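You operate a simulated robot arm through the tools that you are given. There is no shell and no other tool. Be economical: measure what you need, move in short steps, check, and stop when the job is done.

Carry out the task below with a simulated robot arm. There is one attempt and no reset: what you move stays moved.

TASK
Return the tin from the send tray to the empty bay; lock the carousel with tin 51 in the window.

It is judged by the outcome, as a careful person would: the job done as asked, and still so three seconds after it is handed in. It fails if anything else is knocked over, pushed out of place, dropped, spilled or broken.

THE ROBOT
A 6-joint arm with a two-finger parallel gripper, fixed in place. Base frame: the origin is at the foot of the arm, x ahead of it, y to its left, z up; the work surface is at about z = 824. Lengths are in mm, angles in degrees, forces in N, time in s.
With the tool pointing down near the work surface it reaches from about 240 to 640 mm from the base axis. Its first joint turns from -66.0 to 66.0 degrees. Payload 2.7 kg.
Tool frame: the origin (TCP) lies between the finger pads and is the grasp point; the fingertips stand 23 mm ahead of it; z points along the fingers, y is the line along which they close. The gripper opens to 94 mm. The fingers are 38 mm wide and 10 mm thick; the gripper's body (54 by 96 mm) begins 39 mm behind the TCP.
Orientation is told as [roll, pitch, yaw] about the base's x, y, z axes, in that order, counted from this pose: with the fingers straight down and closing along the base's y, the tool's x points along the base's -x, its y along +y and its z along -z.

THE INTERFACE
- The arm moves only by the tool drive_tool. Its argument "plan" is a list that holds one entry, the list of rows, each a list of 6 numbers: the shift along the tool's x, y, z in mm, then the turn, a rotation vector about the tool's x, y, z in degrees. In form: [[[tx, ty, tz, rx, ry, rz], ...]]. A call has 1 to 10 rows; each row shifts and turns the commanded pose from where the row before left it, along the tool's axes as they then stand. "grip" is the finger opening in mm, from 0 to 94, set as the call begins (left out, the last holds). A row lasts 0.2 s, in which the tool goes at most 50 mm and 8.6 degrees; a call with a longer step from one row to the next is refused whole, and so is a gripper value outside its range. A pose out of reach is approached as far as the arm can. The call stops where the force on the tool passes 70 N (or 10 N more than at its start, if that is more) or the arm is blocked; 0.2 s more then pass. The fingers move at their own pace (about 45 mm/s each) and stop on an object; they squeeze with about 38 N. The grip force told is the motor's: it shows also when the fingers shut on nothing. Time passes only in rows, and 0.2 s behind the last, so rows that do not move let the fingers close. It gives the time, the measured TCP pose, the force on the tool (base axes), the opening and the grip force at its end, in the units of the frame above (readings bear some noise), and new pictures: "show" is both (left out), scene, wrist or none.
- Cameras (640 x 400 px; columns grow to the right, rows downward): "scene" is fixed at [74.5, -425.7, 1423.5]; the picture's right is [0.82, -0.57, 0.00], its down [-0.23, -0.32, -0.92] and it looks along [0.52, 0.76, -0.40] (base axes); focal length 363 px, centre (320, 200). "wrist" rides on the gripper at [-39, 0, -44] in the tool frame; the picture's right is [0.00, -1.00, 0.00], its down [0.97, 0.00, -0.24] and it looks along [0.24, 0.00, 0.97] (tool axes); focal length 218 px, centre (320, 200).
- locate(camera, pixels): there is no depth. For up to 12 entries [column, row, z] of the newest picture of that camera ("zoom" is the newest enlarged one), the place [x, y] in the base frame at which the ray of that pixel passes the height z, good to about 3 mm. No time passes.
- close_up(camera, box): a new picture of the part [left, top, right, bottom] of that camera's present view, enlarged. No time passes.
- sign_off(): hands the job in; it is judged then, once.

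Work in short steps. Measure before you move; look again where a grasp or a placing could have gone wrong, and mend it. You have 80 turns and 120 pictures in all, the two below and enlarged ones among them. Open the gripper and draw the arm clear of the work before you hand the job in, unless the task says otherwise; then end with one line.

The tools are called after ">>>" as name(argument=value, ...) on one line, values as JSON. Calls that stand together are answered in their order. drive_tool: Moves the arm, as the interface text tells. Its arguments: {"type":"object","properties":{"plan":{"type":"array"},"grip":{"type":"number"},"show":{"type":"string","enum":["both","scene","wrist","none"]}},"required":["plan"]} The other tools are called the same way: locate (camera, pixels) gives the place at which the rays of pixels pass given heights; close_up (camera, box) takes an enlarged picture of a part of a camera's view; sign_off () hands the job in.

At the start:

```text
t: 0.0
tool_pos: [447.2, 98.9, 1193.4]
tool_rot: [0.1, 0.0, 0.0]
wrist_force: [0.2, -0.2, -0.4]
width: 93.9
gripper_force: 0.0
```

scene: 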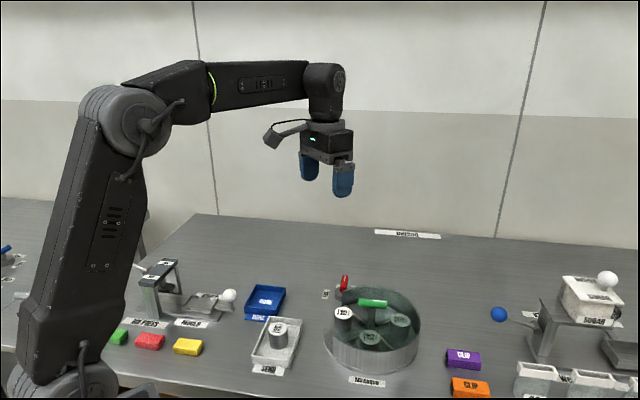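
wrist: 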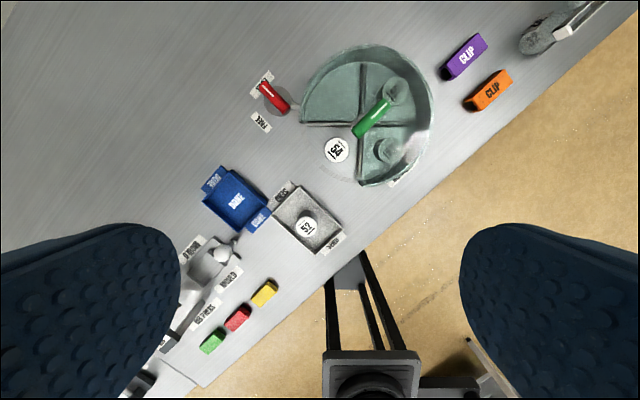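

I'll look closer at the carousel and send tray first.

>>> close_up(camera="scene", box=[230, 250, 440, 390])

>>> close_up(camera="wrist", box=[240, 30, 450, 260])

```text
2.86 times, centred on (335, 320) of scene
```

zoom: 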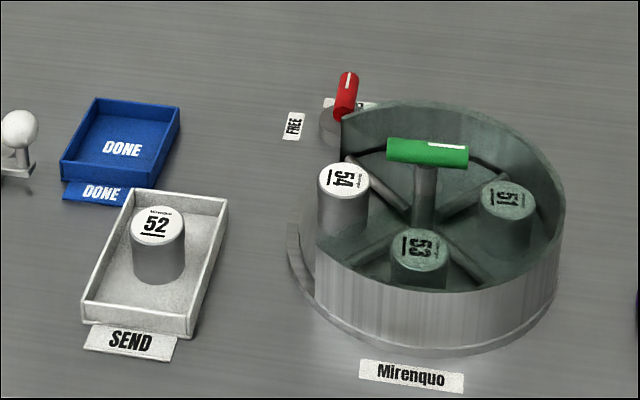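

```text
1.74 times, centred on (345, 145) of wrist
```

zoom: 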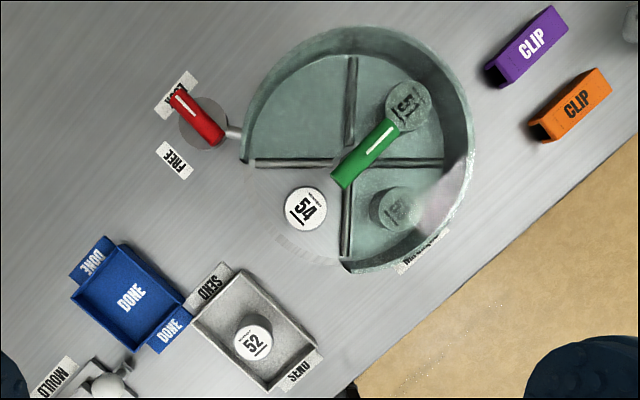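

The empty bay is one quarter-turn from the window, and 51 is two (counter-clockwise from above). I'll measure points in both cameras to get heights.

>>> locate(camera="zoom", pixels=[[340, 182, 950], [395, 125, 950], [367, 153, 900], [367, 153, 950], [367, 153, 1000], [253, 343, 860], [253, 343, 880], [305, 209, 880], [305, 209, 900], [178, 95, 880], [220, 140, 880], [205, 125, 824]])

>>> locate(camera="scene", pixels=[[373, 303, 900], [373, 303, 950], [373, 303, 1000], [278, 328.7, 860], [278, 328.7, 880], [343.4, 313.7, 880], [343.4, 313.7, 900], [344.4, 276.3, 880], [343, 290, 880], [359.5, 302.5, 950], [386.4, 304.3, 950], [341, 293, 824]])

```text
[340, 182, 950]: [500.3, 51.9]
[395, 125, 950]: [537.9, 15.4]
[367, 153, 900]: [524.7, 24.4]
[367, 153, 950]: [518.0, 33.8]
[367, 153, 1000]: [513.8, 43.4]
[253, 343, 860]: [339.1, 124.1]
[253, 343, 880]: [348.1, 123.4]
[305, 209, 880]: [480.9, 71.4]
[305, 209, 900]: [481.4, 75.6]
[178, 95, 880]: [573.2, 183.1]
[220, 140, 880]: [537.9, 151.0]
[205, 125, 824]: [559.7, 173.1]
```

```text
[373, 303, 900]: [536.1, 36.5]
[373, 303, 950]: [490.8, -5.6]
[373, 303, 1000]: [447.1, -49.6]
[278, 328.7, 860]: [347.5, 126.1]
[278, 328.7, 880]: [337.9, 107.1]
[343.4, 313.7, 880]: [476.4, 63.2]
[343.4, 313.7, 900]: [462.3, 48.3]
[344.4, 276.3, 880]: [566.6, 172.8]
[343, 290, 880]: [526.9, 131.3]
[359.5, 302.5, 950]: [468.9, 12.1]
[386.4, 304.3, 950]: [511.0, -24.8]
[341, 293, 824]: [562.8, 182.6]
```

Handle bar is at about (523,27,913) and the lever at about (556,165,868). I'll move the wrist camera nearer for a good view.

>>> drive_tool(plan=[[[-23, 0, 30, 0, 0, 0], [-23, 0, 30, 0, 0, 0], [-23, 0, 30, 0, 0, 0], [-23, 0, 30, 0, 0, 0]]], show="wrist")

>>> close_up(camera="wrist", box=[180, 60, 480, 260])

```text
t: 1.0
tool_pos: [539.4, 101.2, 1072.4]
tool_rot: [0.0, -0.1, 0.0]
wrist_force: [0.4, 0.2, -0.1]
width: 94.1
gripper_force: 0.0
```

wrist: 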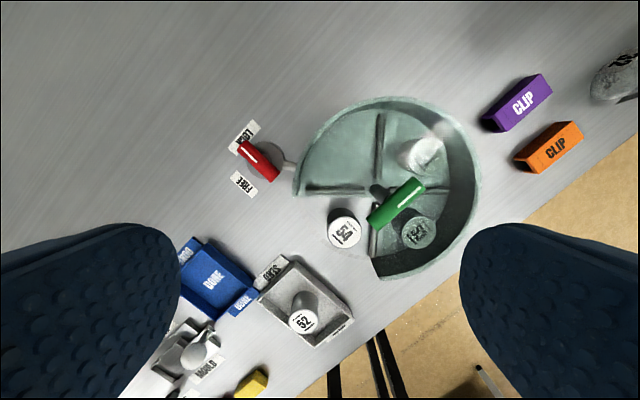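

```text
2.00 times, centred on (330, 160) of wrist
```

zoom: 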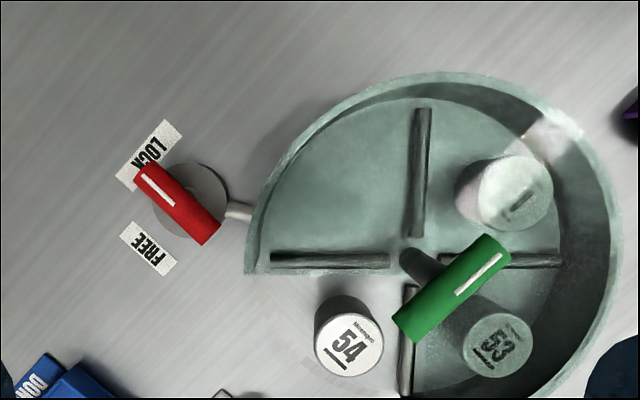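

>>> locate(camera="zoom", pixels=[[402, 255, 835], [402, 258, 840], [452, 289, 905], [452, 289, 915], [405, 327, 913], [497, 247, 913], [190, 200, 830], [142, 168, 868], [210, 236, 868], [148, 150, 824], [150, 248, 824], [347, 345, 872]])

>>> close_up(camera="scene", box=[310, 260, 410, 322])

```text
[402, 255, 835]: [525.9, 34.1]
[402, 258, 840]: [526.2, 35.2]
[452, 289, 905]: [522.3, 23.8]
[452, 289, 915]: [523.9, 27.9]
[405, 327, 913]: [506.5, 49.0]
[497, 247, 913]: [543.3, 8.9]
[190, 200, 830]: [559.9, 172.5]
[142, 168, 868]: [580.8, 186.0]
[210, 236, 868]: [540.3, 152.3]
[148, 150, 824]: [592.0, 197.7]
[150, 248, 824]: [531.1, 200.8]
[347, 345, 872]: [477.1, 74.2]
```

```text
6.40 times, centred on (360, 291) of scene
```

zoom: 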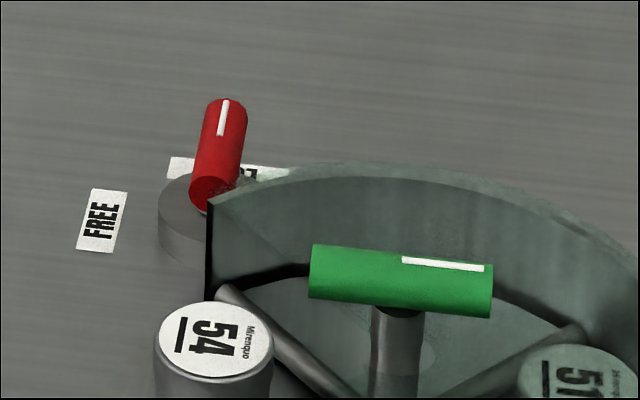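

The lever bar centres on about (560,170), lies at 40° (LOCK), and FREE is at 135°. I'll go above it with yaw 40 and look.

>>> drive_tool(plan=[[[-5, 17, 32, 0, 0, 0], [-5, 17, 32, 0, 0, 0], [-5, 17, 32, 0, 0, 0], [-5, 17, 32, 0, 0, 0], [0, 0, 0, 0, 0, -8], [0, 0, 0, 0, 0, -8], [0, 0, 0, 0, 0, -8], [0, 0, 0, 0, 0, -8], [0, 0, 0, 0, 0, -8]]], grip=44)

>>> close_up(camera="scene", box=[270, 200, 430, 300])

```text
t: 3.0
tool_pos: [558.1, 168.9, 944.5]
tool_rot: [0.0, 0.0, 40.2]
wrist_force: [0.1, 0.0, -0.3]
width: 44.1
gripper_force: 0.1
```

scene: 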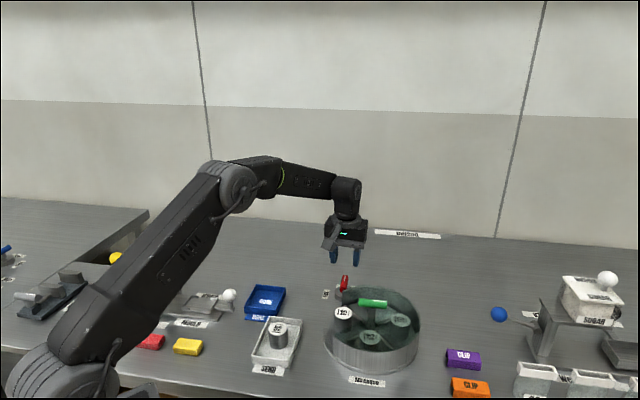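
wrist: 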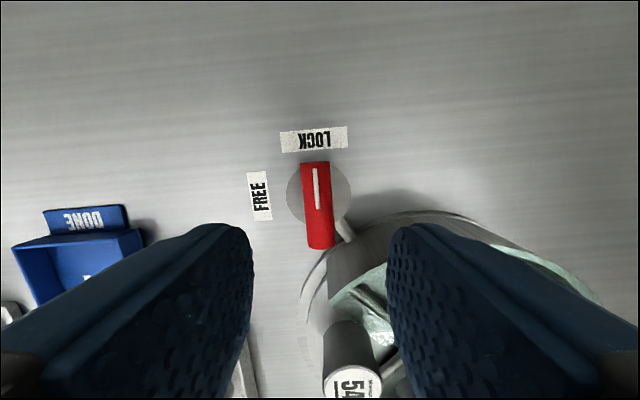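

```text
4.00 times, centred on (350, 250) of scene
```

zoom: 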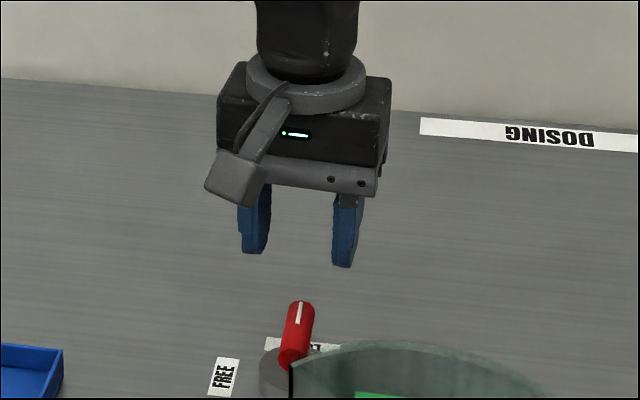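

>>> locate(camera="wrist", pixels=[[315, 164, 868], [321, 246, 868], [304, 205, 862], [333, 205, 862], [319, 192, 840], [260, 196, 824], [314, 139, 824], [328, 270, 890], [328, 270, 870]])

```text
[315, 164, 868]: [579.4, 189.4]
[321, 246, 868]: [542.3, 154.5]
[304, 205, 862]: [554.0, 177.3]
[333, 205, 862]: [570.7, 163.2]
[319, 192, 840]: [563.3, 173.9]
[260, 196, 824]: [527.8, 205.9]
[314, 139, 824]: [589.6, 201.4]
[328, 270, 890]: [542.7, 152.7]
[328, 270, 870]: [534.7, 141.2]
```

Bar centre (561,172), direction 43°. Lowering to TCP z≈868 so that the tips stay above the disc, then close.

>>> drive_tool(plan=[[[-4.2, 0.4, 20, 0, 0, -3], [0, 0, 25, 0, 0, 0], [0, 0, 20, 0, 0, 0], [0, 0, 10, 0, 0, 0]]])

>>> close_up(camera="scene", box=[290, 220, 410, 300])

```text
t: 4.0
tool_pos: [562.0, 171.6, 869.9]
tool_rot: [0.0, 0.0, 43.0]
wrist_force: [0.2, 0.1, -0.3]
width: 44.2
gripper_force: 0.1
```

scene: 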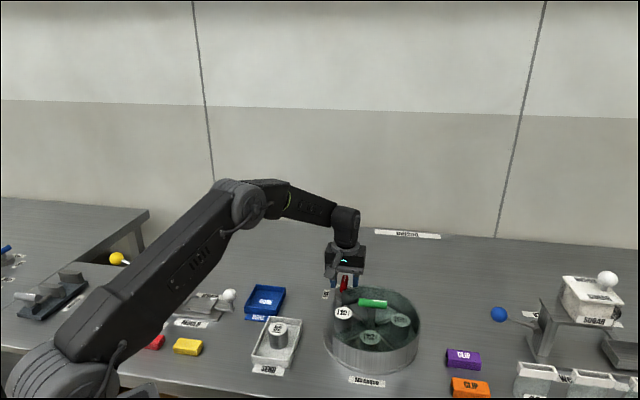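
wrist: 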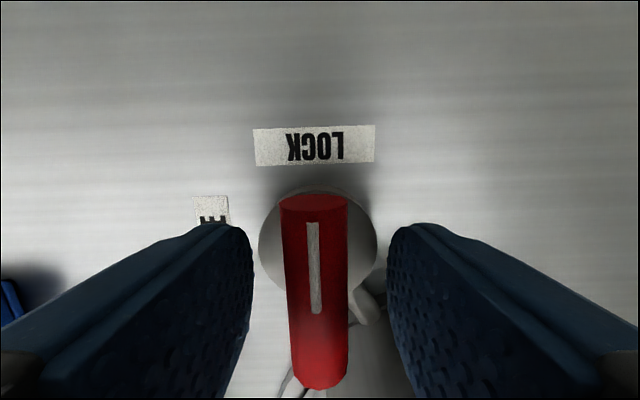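

```text
5.00 times, centred on (350, 260) of scene
```

zoom: 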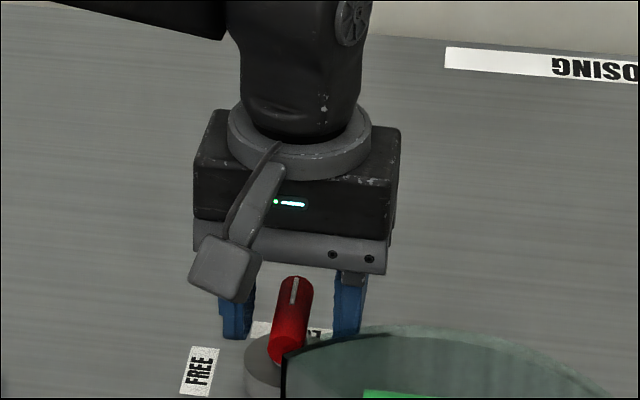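

Fingers straddle the bar. Closing.

>>> drive_tool(plan=[[[0, 0, 0, 0, 0, 0], [0, 0, 0, 0, 0, 0], [0, 0, 0, 0, 0, 0]]], grip=0, show="none")

```text
t: 4.8
tool_pos: [560.8, 172.6, 870.4]
tool_rot: [0.1, 0.1, 43.3]
wrist_force: [-5.9, 3.7, -0.5]
width: 18.7
gripper_force: 44.7
```

Gripped (18.7 mm). Turning a little counter-clockwise, toward FREE.

>>> drive_tool(plan=[[[0, 1, 0, 0, 0, -6], [0, 0, 0, 0, 0, -6], [0, 0, 0, 0, 0, -6]]], show="wrist")

```text
t: 5.6
tool_pos: [561.5, 173.8, 870.3]
tool_rot: [0.0, -0.2, 61.2]
wrist_force: [-4.9, 14.3, 4.0]
width: 17.8
gripper_force: 44.6
```

wrist: 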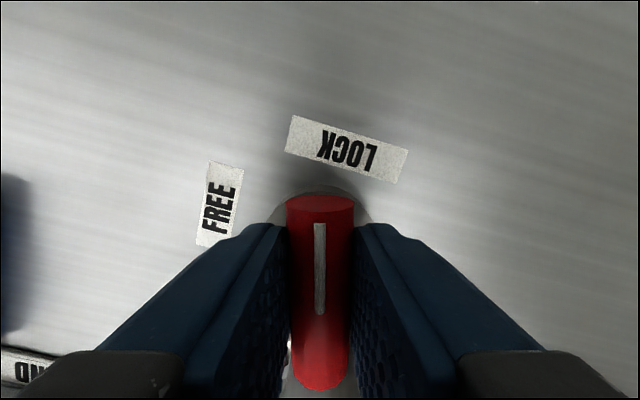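

It turns. Continuing toward FREE (~130°), in gentle steps.

>>> drive_tool(plan=[[[0, 0, 0, 0, 0, -6], [0, 0, 0, 0, 0, -6], [0, 0, 0, 0, 0, -6], [0, 0, 0, 0, 0, -6], [0, 0, 0, 0, 0, -6], [0, 0, 0, 0, 0, -6]]], show="wrist")

```text
t: 7.0
tool_pos: [561.7, 173.7, 869.5]
tool_rot: [0.2, -0.1, 97.2]
wrist_force: [-25.0, 14.9, 12.8]
width: 18.2
gripper_force: 45.6
```

wrist: 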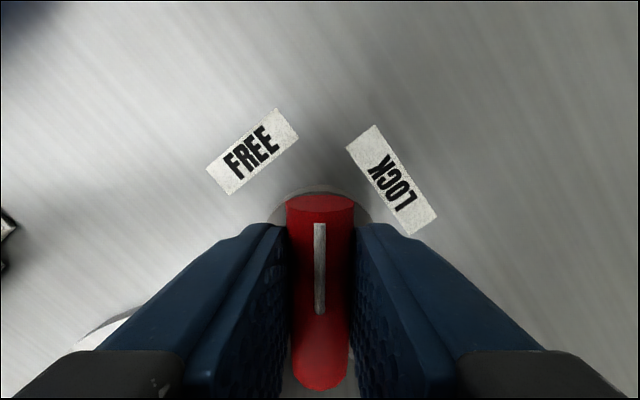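

>>> drive_tool(plan=[[[-1.3, 2.1, 0, 0, 0, -6], [0, 0, 0, 0, 0, -6], [0, 0, 0, 0, 0, -6], [0, 0, 0, 0, 0, -6], [0, 0, 0, 0, 0, -6]]], show="wrist")

```text
t: 8.2
tool_pos: [559.9, 172.6, 870.4]
tool_rot: [-0.2, 0.1, 127.1]
wrist_force: [4.0, 13.3, 4.6]
width: 17.8
gripper_force: 44.7
```

wrist: 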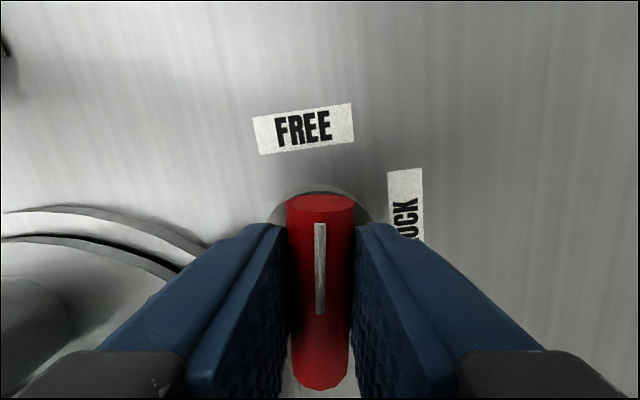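

Nearly there; a few more degrees to find the stop.

>>> drive_tool(plan=[[[0, 0, 0, 0, 0, -3], [0, 0, 0, 0, 0, -3], [0, 0, 0, 0, 0, -2]]], show="wrist")

```text
t: 9.0
tool_pos: [559.6, 172.5, 869.6]
tool_rot: [-0.1, 0.1, 135.2]
wrist_force: [4.4, 16.2, 7.7]
width: 18.0
gripper_force: 45.3
```

wrist: 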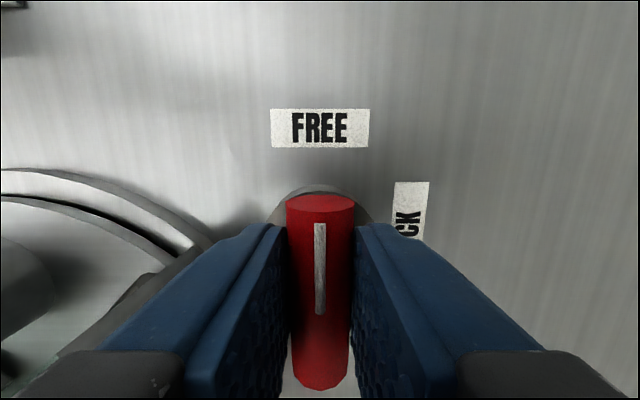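

At the FREE mark (135°). Open, rise and start unwinding yaw.

>>> drive_tool(plan=[[[0, 0, 0, 0, 0, 0], [0, 0, 0, 0, 0, 0], [0, 0, -20, 0, 0, 0], [0, 0, -40, 0, 0, 0], [0, 0, -45, 0, 0, 0], [0, 0, -45, 0, 0, 0], [0, 0, 0, 0, 0, 8.5], [0, 0, 0, 0, 0, 8.5], [0, 0, 0, 0, 0, 8.5], [0, 0, 0, 0, 0, 8.5]]], grip=40, show="scene")

>>> drive_tool(plan=[[[0, 0, 0, 0, 0, 8.5], [0, 0, 0, 0, 0, 8.5], [0, 0, 0, 0, 0, 8.5], [0, 0, 0, 0, 0, 8.5], [0, 0, 0, 0, 0, 8.5], [0, 0, 0, 0, 0, 8.5], [0, 0, 0, 0, 0, 8.5], [0, 0, 0, 0, 0, 8.5], [0, 0, 0, 0, 0, 8.5], [0, 0, 0, 0, 0, 8.5]]], show="none")

```text
t: 11.2
tool_pos: [558.6, 172.5, 1019.5]
tool_rot: [0.0, -0.1, 100.8]
wrist_force: [0.6, -0.5, 0.4]
width: 40.0
gripper_force: 0.1
```

scene: 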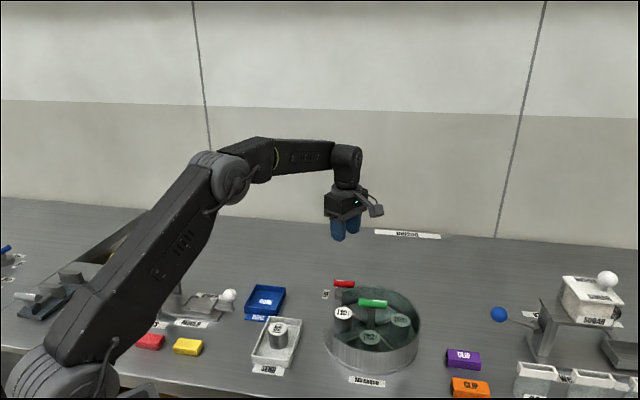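

```text
t: 13.4
tool_pos: [559.8, 172.9, 1021.1]
tool_rot: [-0.1, -0.1, 15.7]
wrist_force: [-0.2, 0.3, 0.6]
width: 40.2
gripper_force: 0.1
```

>>> drive_tool(plan=[[[0, 0, 0, 0, 0, 7.6], [0, 0, 0, 0, 0, 7.6], [0, 0, 0, 0, 0, 7.6], [0, 0, 0, 0, 0, 7.6], [0, 0, 0, 0, 0, 7.6], [0, 0, 0, 0, 0, 7.6], [0, 0, 0, 0, 0, 7.6], [0, 0, 0, 0, 0, 7.5]]], show="none")

>>> drive_tool(plan=[[[-19, -32, 5, 0, 0, 0], [-19, -32, 5, 0, 0, 0], [-19, -32, 5, 0, 0, 0], [-19, -32, 5, 0, 0, 0]]])

```text
t: 15.2
tool_pos: [559.9, 172.4, 1020.8]
tool_rot: [-0.1, 0.0, -44.8]
wrist_force: [-0.7, 0.4, -0.1]
width: 39.8
gripper_force: 0.1
```

```text
t: 16.2
tool_pos: [524.6, 26.3, 999.5]
tool_rot: [0.0, 0.0, -44.7]
wrist_force: [-0.6, -0.9, -0.3]
width: 40.1
gripper_force: 0.1
```

scene: 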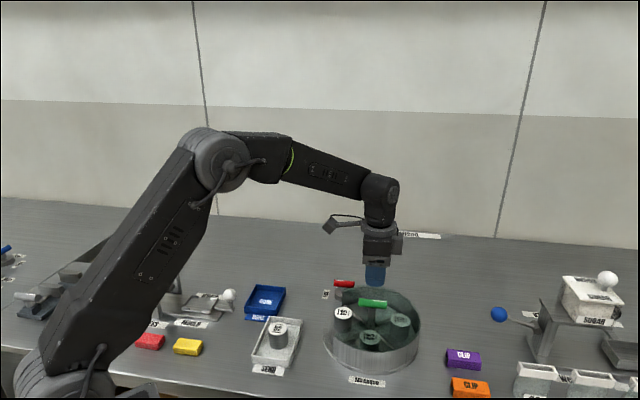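
wrist: 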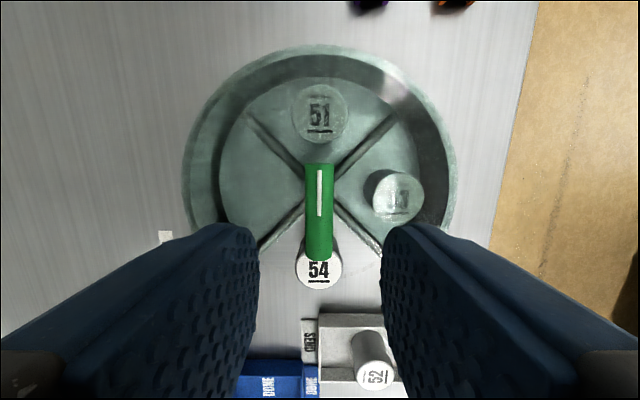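

>>> locate(camera="wrist", pixels=[[319, 165, 915], [320, 260, 915], [305, 212, 912], [333, 212, 912], [319, 187, 845]])

>>> close_up(camera="scene", box=[320, 250, 440, 325])

```text
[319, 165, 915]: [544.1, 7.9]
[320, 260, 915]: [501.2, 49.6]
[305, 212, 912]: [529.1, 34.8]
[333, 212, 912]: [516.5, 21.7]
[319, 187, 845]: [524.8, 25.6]
```

```text
5.33 times, centred on (380, 288) of scene
```

zoom: 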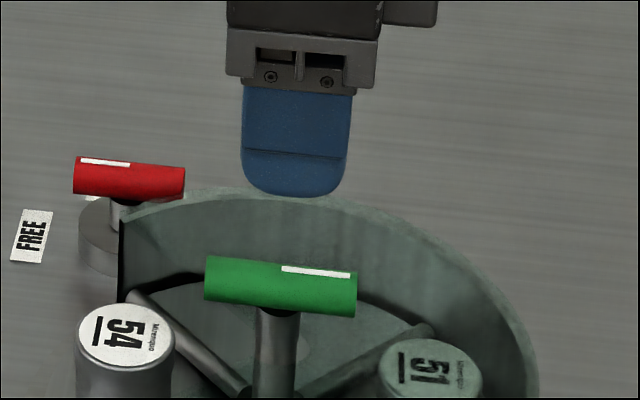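

Bar centre (522.7,28.5), top ~918. Descend to TCP z≈918.

>>> drive_tool(plan=[[[2.5, 0, 25, 0, 0, 0], [0, 0, 25, 0, 0, 0], [0, 0, 20, 0, 0, 0], [0, 0, 11, 0, 0, 0]]])

>>> close_up(camera="scene", box=[320, 250, 440, 325])

```text
t: 17.2
tool_pos: [520.6, 29.7, 916.6]
tool_rot: [0.1, 0.0, -44.7]
wrist_force: [0.5, -0.9, 0.5]
width: 40.4
gripper_force: 0.1
```

scene: 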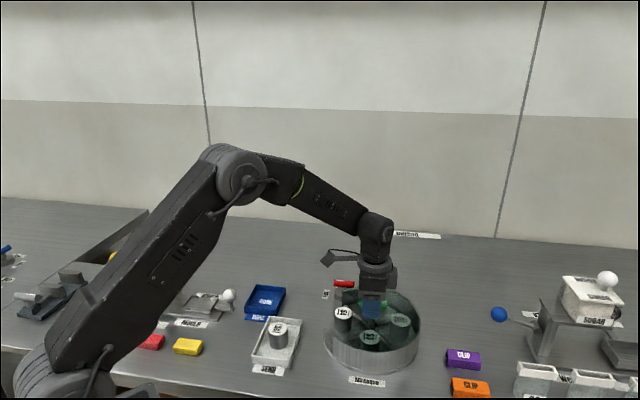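
wrist: 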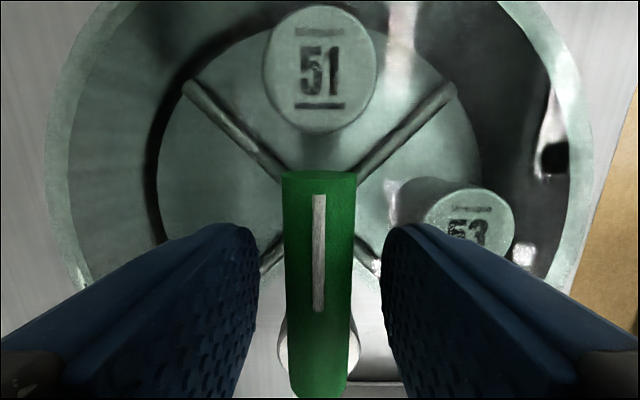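

```text
5.33 times, centred on (380, 288) of scene
```

zoom: 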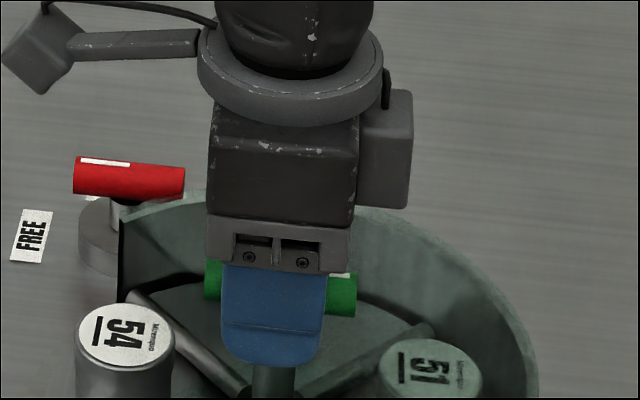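

Well straddled. Close and turn 12° counter-clockwise as a test.

>>> drive_tool(plan=[[[-2, 0, 0, 0, 0, 0], [0, 0, 0, 0, 0, 0], [0, 0, 0, 0, 0, 0], [0, 0, 0, 0, 0, -4], [0, 0, 0, 0, 0, -4], [0, 0, 0, 0, 0, -4]]], grip=0, show="wrist")

```text
t: 18.6
tool_pos: [523.2, 29.1, 917.9]
tool_rot: [0.0, 0.1, -32.6]
wrist_force: [-6.8, 8.7, 0.2]
width: 17.6
gripper_force: 45.5
```

wrist: 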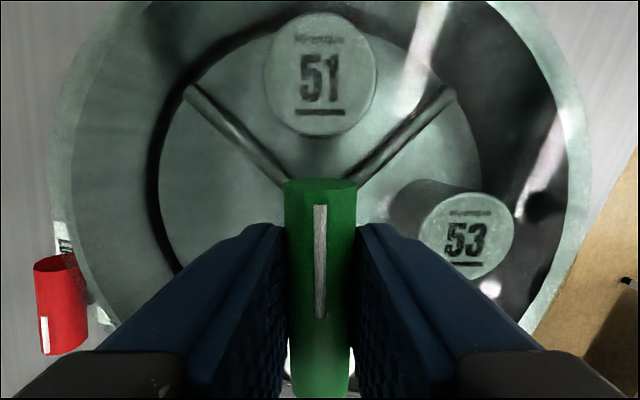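

The carousel turns with the handle. Continue to +45°.

>>> drive_tool(plan=[[[0, 0, 0, 0, 0, -4], [0, 0, 0, 0, 0, -5], [0, 0, 0, 0, 0, -5], [0, 0, 0, 0, 0, -5], [0, 0, 0, 0, 0, -5], [0, 0, 0, 0, 0, -5], [0, 0, 0, 0, 0, -5], [0, 0, 0, 0, 0, -5]]], show="wrist")

```text
t: 20.4
tool_pos: [523.6, 28.2, 917.9]
tool_rot: [0.0, 0.1, 6.4]
wrist_force: [3.2, 5.4, -14.6]
width: 17.8
gripper_force: 45.5
```

wrist: 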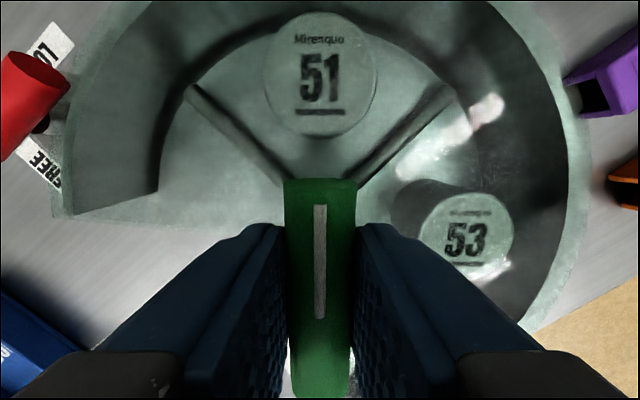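

>>> drive_tool(plan=[[[0, 0, 0, 0, 0, -5], [0, 0, 0, 0, 0, -5], [0, 0, 0, 0, 0, -5], [0, 0, 0, 0, 0, -5], [0, 0, 0, 0, 0, -5], [0, 0, 0, 0, 0, -5], [0, 0, 0, 0, 0, -5], [0, 0, 0, 0, 0, -3.6]]], show="wrist")

```text
t: 22.2
tool_pos: [522.7, 28.1, 918.1]
tool_rot: [0.0, 0.0, 45.1]
wrist_force: [16.0, 9.0, -23.4]
width: 17.8
gripper_force: 45.2
```

wrist: 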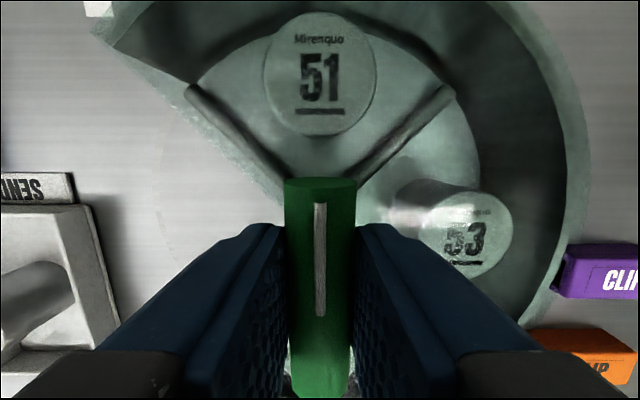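

Carousel is now at the quarter turn: empty bay should be in the window. Release, rise and look.

>>> drive_tool(plan=[[[0, 0, 0, 0, 0, 0], [0, 0, 0, 0, 0, 0], [0, 0, 0, 0, 0, 0], [0, 0, -25, 0, 0, 0], [0, 0, -40, 0, 0, 0], [0, 0, -40, 0, 0, 0]]], grip=44)

>>> close_up(camera="scene", box=[240, 270, 430, 390])

```text
t: 23.6
tool_pos: [522.5, 28.9, 1022.8]
tool_rot: [0.0, 0.0, 44.8]
wrist_force: [-0.1, 0.3, -0.2]
width: 44.1
gripper_force: 0.1
```

scene: 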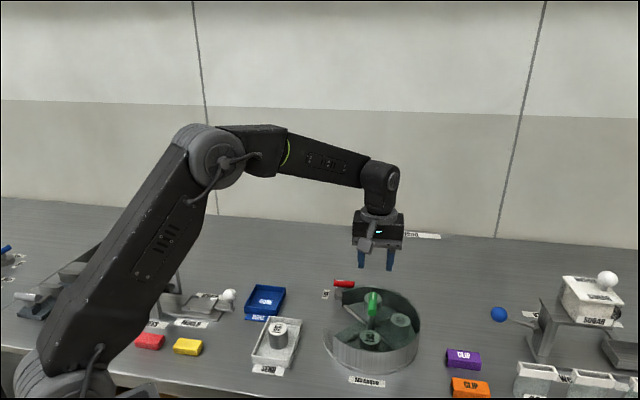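
wrist: 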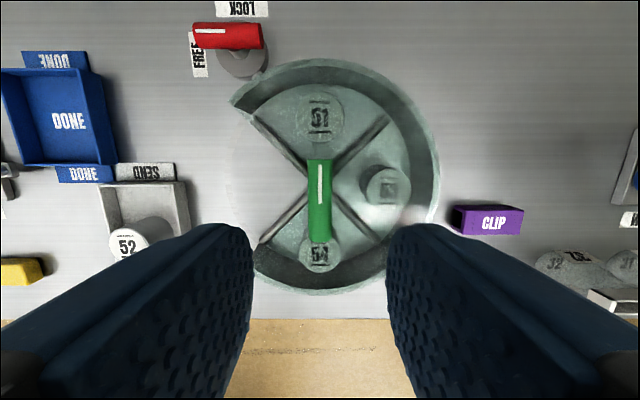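

```text
3.33 times, centred on (335, 330) of scene
```

zoom: 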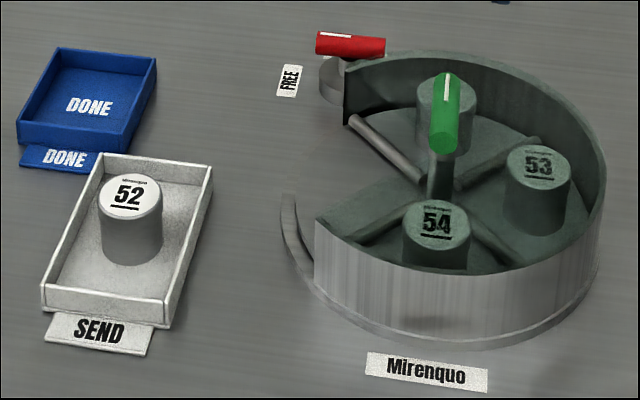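

The empty bay is in the window. Now to the tin: translate over the tray at height, then rotate to yaw 135.

>>> locate(camera="wrist", pixels=[[319, 112, 872], [319, 254, 872], [388, 188, 872], [128, 243, 865], [253, 120, 845], [265, 238, 845], [235, 103, 880]])

>>> drive_tool(plan=[[[12.3, 38.6, 0, 0, 0, 0], [12.3, 38.6, 0, 0, 0, 0], [12.3, 38.6, 0, 0, 0, 0], [12.3, 38.6, 0, 0, 0, 0], [12.3, 38.6, 0, 0, 0, 0]]], show="none")

>>> drive_tool(plan=[[[0, 0, 0, 0, 0, -8.5], [0, 0, 0, 0, 0, -8.5], [0, 0, 0, 0, 0, -8.5], [0, 0, 0, 0, 0, -8.5], [0, 0, 0, 0, 0, -8.5], [0, 0, 0, 0, 0, -8.5], [0, 0, 0, 0, 0, -8.5], [0, 0, 0, 0, 0, -8.5], [0, 0, 0, 0, 0, -8.5], [0, 0, 0, 0, 0, -8.5]]], grip=66, show="both")

```text
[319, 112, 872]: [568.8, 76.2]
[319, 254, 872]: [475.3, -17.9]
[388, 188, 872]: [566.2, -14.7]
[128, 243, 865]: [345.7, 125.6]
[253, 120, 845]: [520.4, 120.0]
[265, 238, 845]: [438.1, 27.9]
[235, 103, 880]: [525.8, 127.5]
```

```text
t: 24.8
tool_pos: [340.8, 121.3, 1026.7]
tool_rot: [0.1, 0.0, 44.8]
wrist_force: [-1.1, 0.2, -0.5]
width: 44.1
gripper_force: 0.0
```

```text
t: 27.0
tool_pos: [344.5, 121.8, 1023.4]
tool_rot: [0.0, -0.1, 130.0]
wrist_force: [-0.6, 0.6, -0.3]
width: 65.9
gripper_force: 0.1
```

scene: 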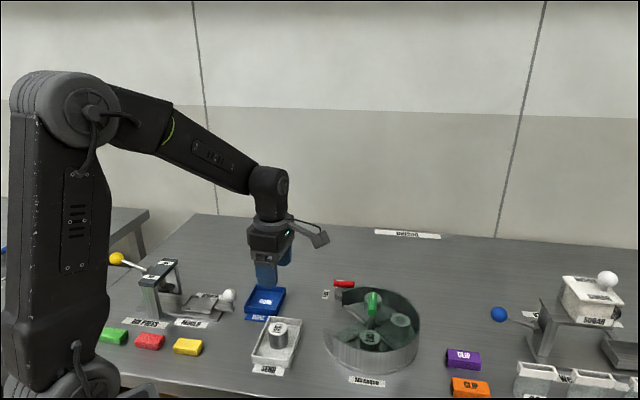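
wrist: 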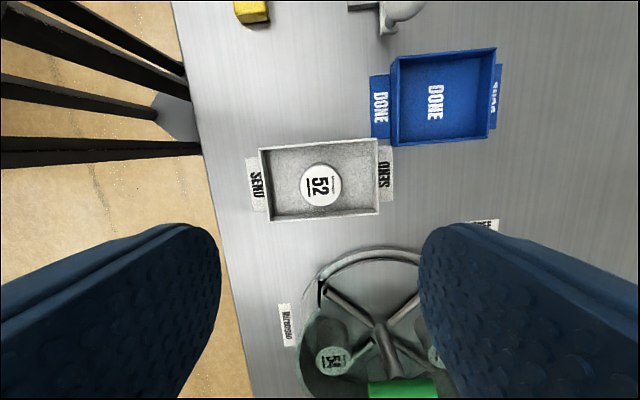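

>>> locate(camera="wrist", pixels=[[321, 185, 865], [300, 185, 865], [342, 185, 865], [260, 148, 840], [378, 140, 840], [380, 213, 840], [268, 221, 840]])

>>> close_up(camera="wrist", box=[230, 120, 410, 230])

```text
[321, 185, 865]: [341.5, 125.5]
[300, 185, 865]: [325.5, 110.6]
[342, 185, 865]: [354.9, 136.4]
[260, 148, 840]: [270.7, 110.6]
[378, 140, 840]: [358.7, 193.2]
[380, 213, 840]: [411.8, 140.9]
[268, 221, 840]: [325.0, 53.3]
```

```text
3.56 times, centred on (320, 175) of wrist
```

zoom: 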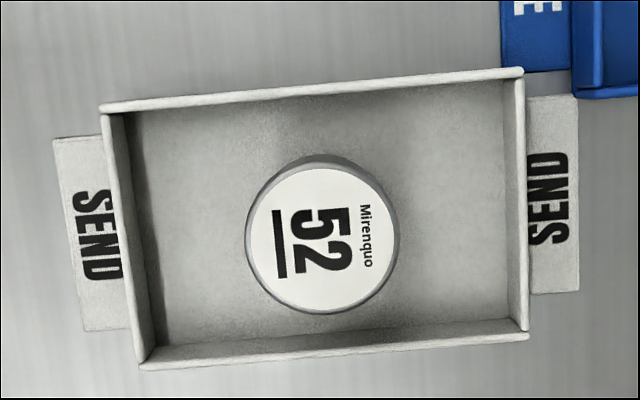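

Tin centre (341.5,125), diameter ~40. Descend partway, centred.

>>> drive_tool(plan=[[[-4.6, 0, 30, 0, 0, -4], [0, 0, 40, 0, 0, 0], [0, 0, 30, 0, 0, 0], [0, 0, 20, 0, 0, 0]]])

>>> close_up(camera="scene", box=[230, 270, 330, 382])

```text
t: 28.0
tool_pos: [340.6, 124.0, 902.8]
tool_rot: [0.0, 0.1, 133.9]
wrist_force: [0.7, 0.7, 0.7]
width: 66.1
gripper_force: 0.0
```

scene: 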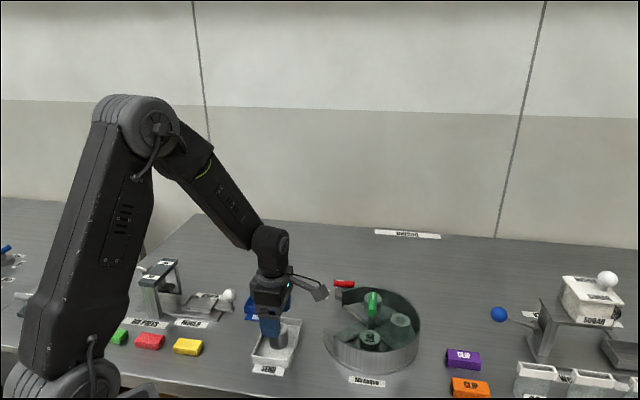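
wrist: 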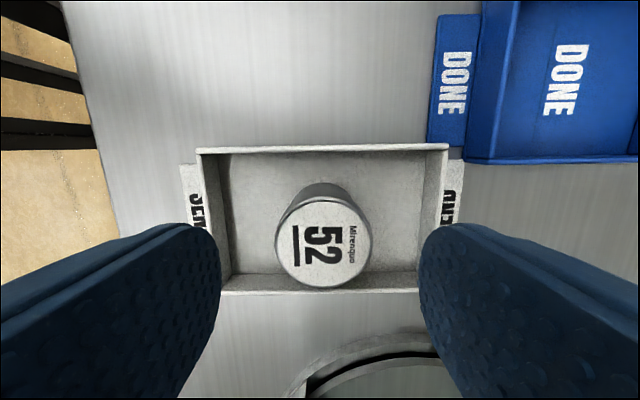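

```text
3.57 times, centred on (280, 326) of scene
```

zoom: 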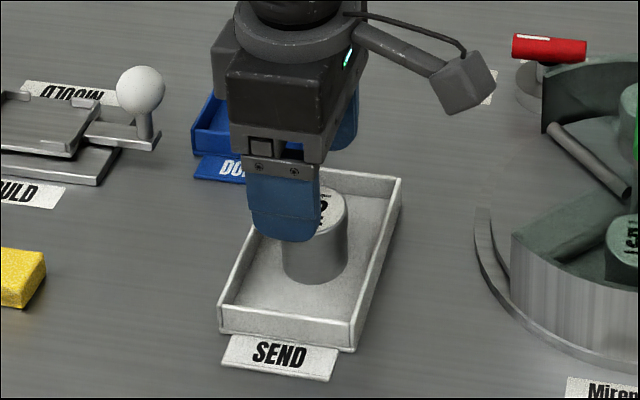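

Centred, and the fingers fit inside the tray. Descend to z≈859 and grip.

>>> drive_tool(plan=[[[0, 0, 15, 0, 0, 0], [0, 0, 15, 0, 0, 0], [0, 0, 13, 0, 0, 0], [0, 0, 0, 0, 0, 0]]], grip=62)

>>> close_up(camera="scene", box=[230, 270, 330, 382])

```text
t: 29.0
tool_pos: [339.7, 123.7, 859.2]
tool_rot: [0.0, -0.2, 134.0]
wrist_force: [0.3, 0.7, 0.1]
width: 61.8
gripper_force: 0.0
```

scene: 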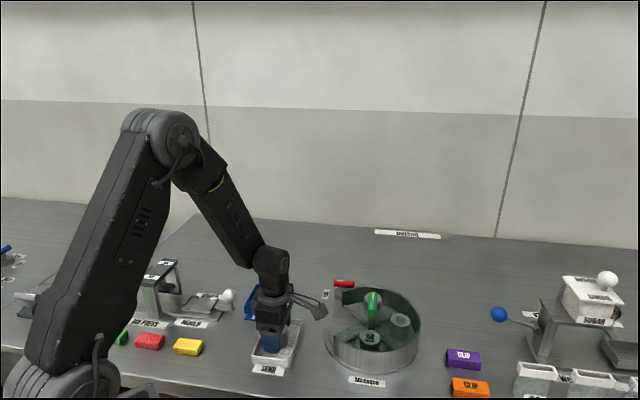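
wrist: 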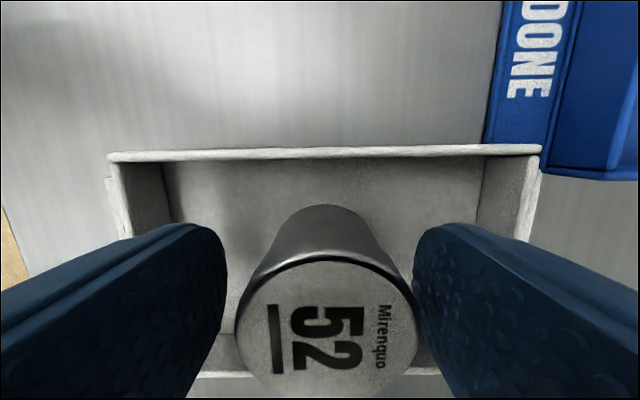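

```text
3.57 times, centred on (280, 326) of scene
```

zoom: 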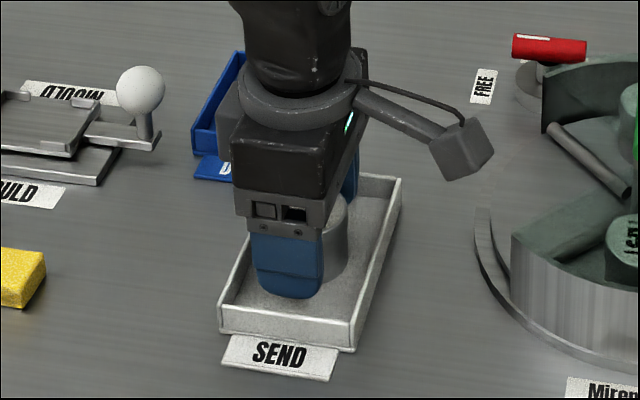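

Tin is ~2 mm to the right; correct and close.

>>> drive_tool(plan=[[[0, -2, 0, 0, 0, 0], [0, 0, 0, 0, 0, 0], [0, 0, 0, 0, 0, 0], [0, 0, 0, 0, 0, 0]]], grip=0, show="none")

>>> drive_tool(plan=[[[0, 0, -10, 0, 0, 0], [0, 0, -20, 0, 0, 0], [0, 0, -30, 0, 0, 0], [0, 0, -30, 0, 0, 0], [0, 0, -20, 0, 0, 0]]])

>>> close_up(camera="scene", box=[230, 220, 430, 385])

```text
t: 30.0
tool_pos: [342.2, 124.8, 860.3]
tool_rot: [0.0, 0.0, 133.9]
wrist_force: [-0.8, 0.2, 0.9]
width: 40.4
gripper_force: 38.0
```

```text
t: 31.2
tool_pos: [340.5, 127.9, 971.7]
tool_rot: [0.1, 0.0, 133.9]
wrist_force: [0.5, 0.5, -0.9]
width: 40.5
gripper_force: 37.7
```

scene: 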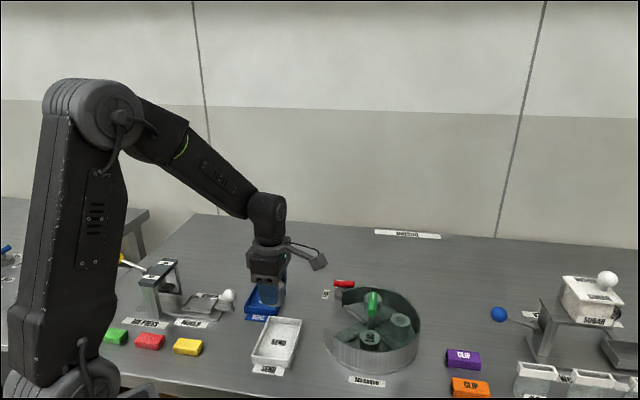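
wrist: 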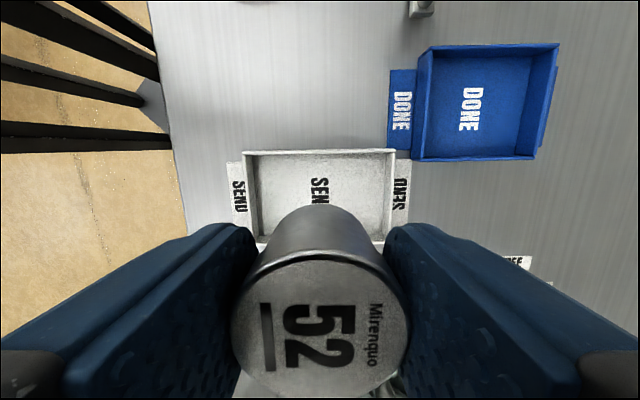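

```text
2.42 times, centred on (330, 302) of scene
```

zoom: 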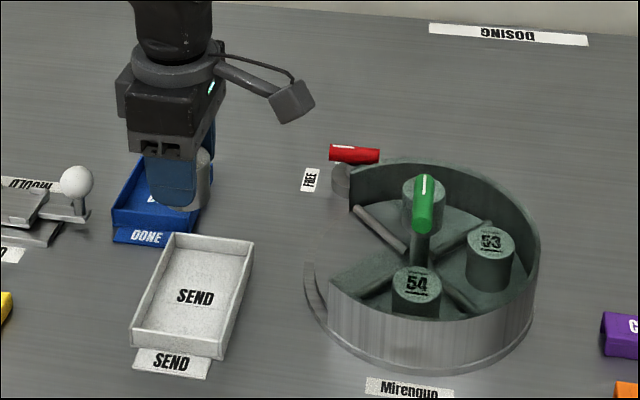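

Tin held, tray empty. Move over the window bay (478,73) at height.

>>> drive_tool(plan=[[[27, -12, 0, 0, 0, 0], [27, -12, 0, 0, 0, 0], [27, -12, 0, 0, 0, 0], [27, -12, 0, 0, 0, 0], [26.8, -12.3, 0, 0, 0, -1], [0, 0, 10, 0, 0, 0]]])

>>> close_up(camera="scene", box=[270, 220, 430, 380])

```text
t: 32.6
tool_pos: [478.9, 70.7, 962.3]
tool_rot: [0.0, 0.0, 135.0]
wrist_force: [0.2, -0.6, -0.9]
width: 40.0
gripper_force: 38.1
```

scene: 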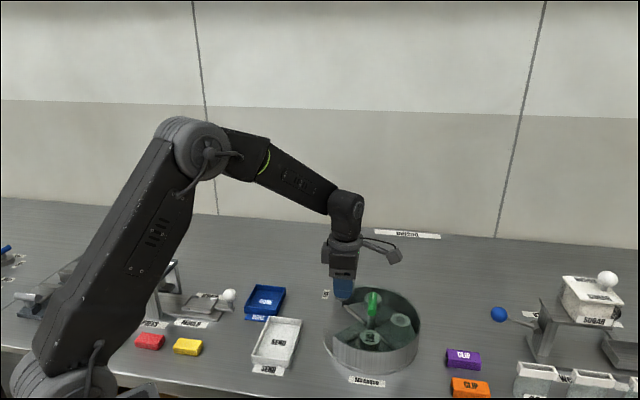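
wrist: 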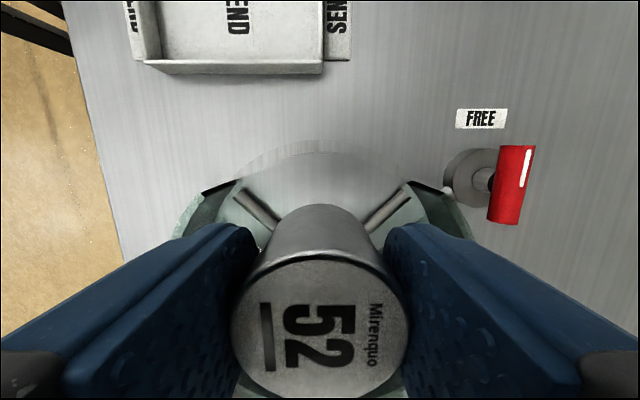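

```text
2.50 times, centred on (350, 300) of scene
```

zoom: 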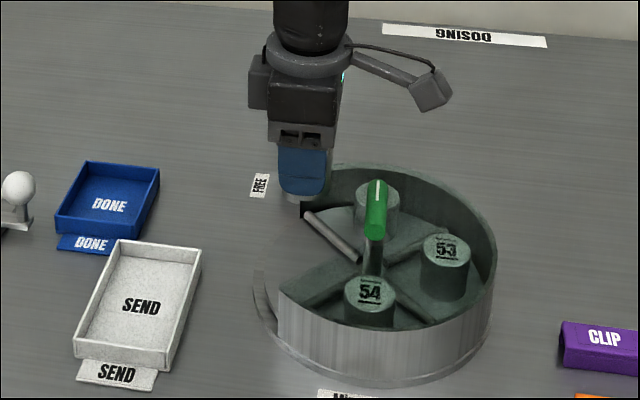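

Symmetric over the bay. Descend to z≈880 and check clearances.

>>> drive_tool(plan=[[[-2.5, 0, 20, 0, 0, 0], [0, 0, 25, 0, 0, 0], [0, 0, 20, 0, 0, 0], [0, 0, 15, 0, 0, 0]]])

>>> close_up(camera="scene", box=[300, 240, 420, 340])

```text
t: 33.6
tool_pos: [475.9, 72.8, 879.7]
tool_rot: [0.0, 0.1, 134.9]
wrist_force: [0.5, 0.5, -1.2]
width: 40.3
gripper_force: 38.3
```

scene: 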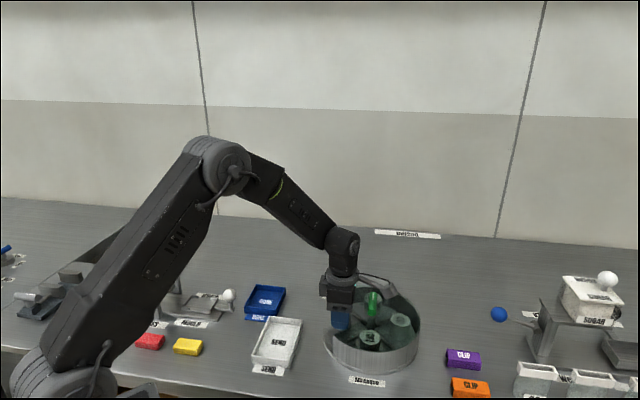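
wrist: 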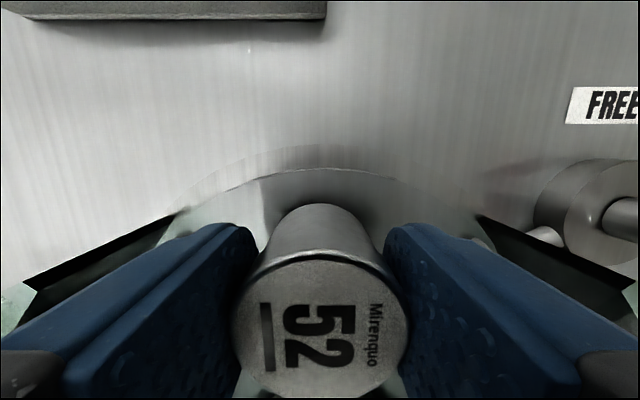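

```text
4.00 times, centred on (360, 290) of scene
```

zoom: 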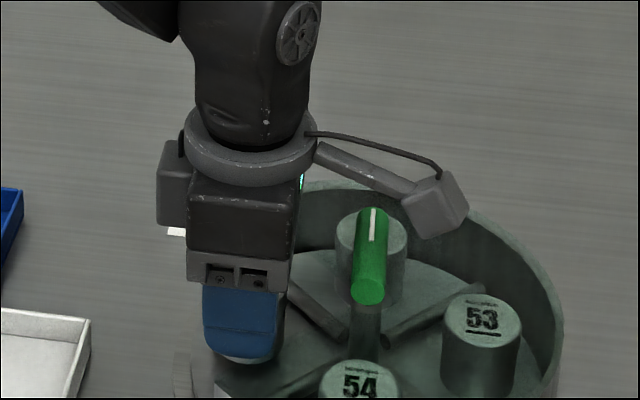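

Clear. Lower gently toward the floor.

>>> drive_tool(plan=[[[0, 0, 4, 0, 0, 0], [0, 0, 3, 0, 0, 0], [0, 0, 2, 0, 0, 0], [0, 0, 0, 0, 0, 0]]], show="none")

>>> drive_tool(plan=[[[0, 0, 1, 0, 0, 0], [0, 0, 1, 0, 0, 0], [0, 0, 0, 0, 0, 0]]], show="none")

```text
t: 34.6
tool_pos: [477.2, 71.5, 871.7]
tool_rot: [0.0, 0.0, 134.9]
wrist_force: [0.1, 0.5, -0.9]
width: 40.2
gripper_force: 38.1
```

```text
t: 35.4
tool_pos: [476.6, 73.6, 871.9]
tool_rot: [-0.2, 0.0, 134.8]
wrist_force: [-2.7, 2.0, 13.5]
width: 40.1
gripper_force: 37.8
```

Contact (13 N up). Release with a small opening and rise.

>>> drive_tool(plan=[[[0, 0, 0, 0, 0, 0], [0, 0, 0, 0, 0, 0], [0, 0, -5, 0, 0, 0], [0, 0, -15, 0, 0, 0], [0, 0, -30, 0, 0, 0], [0, 0, -40, 0, 0, 0], [0, 0, -40, 0, 0, 0]]], grip=54)

>>> close_up(camera="scene", box=[300, 260, 430, 380])

```text
t: 37.0
tool_pos: [474.6, 72.2, 998.5]
tool_rot: [0.0, -0.1, 134.9]
wrist_force: [0.5, 0.4, -0.3]
width: 54.0
gripper_force: 0.0
```

scene: 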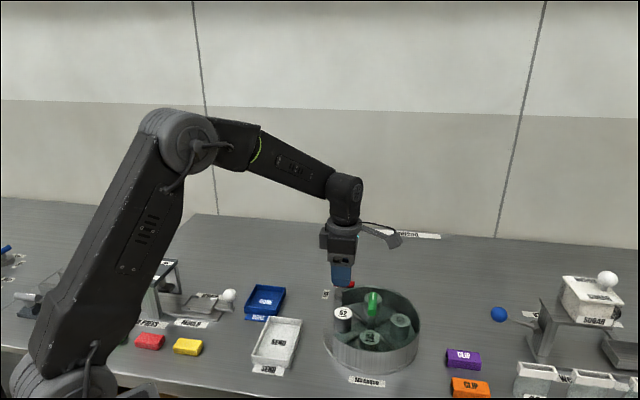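
wrist: 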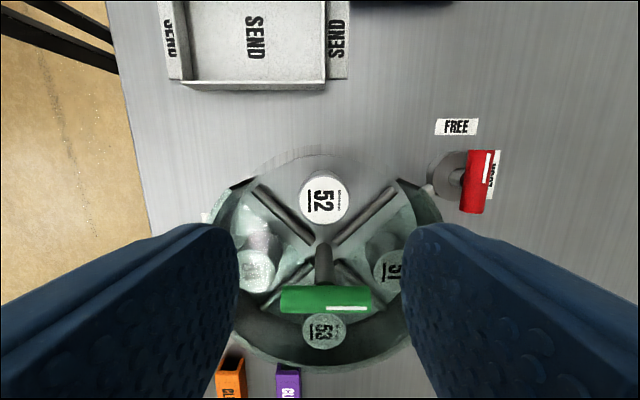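

```text
3.33 times, centred on (365, 320) of scene
```

zoom: 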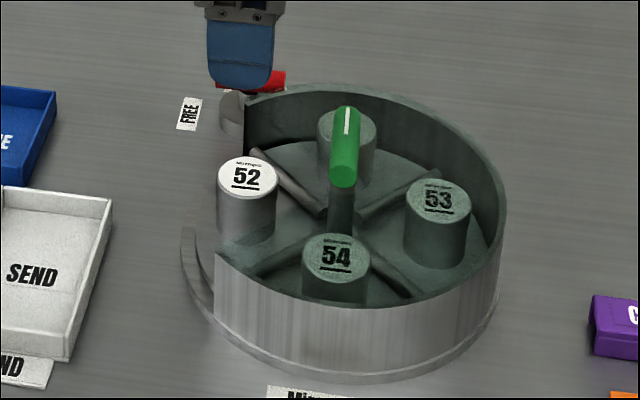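

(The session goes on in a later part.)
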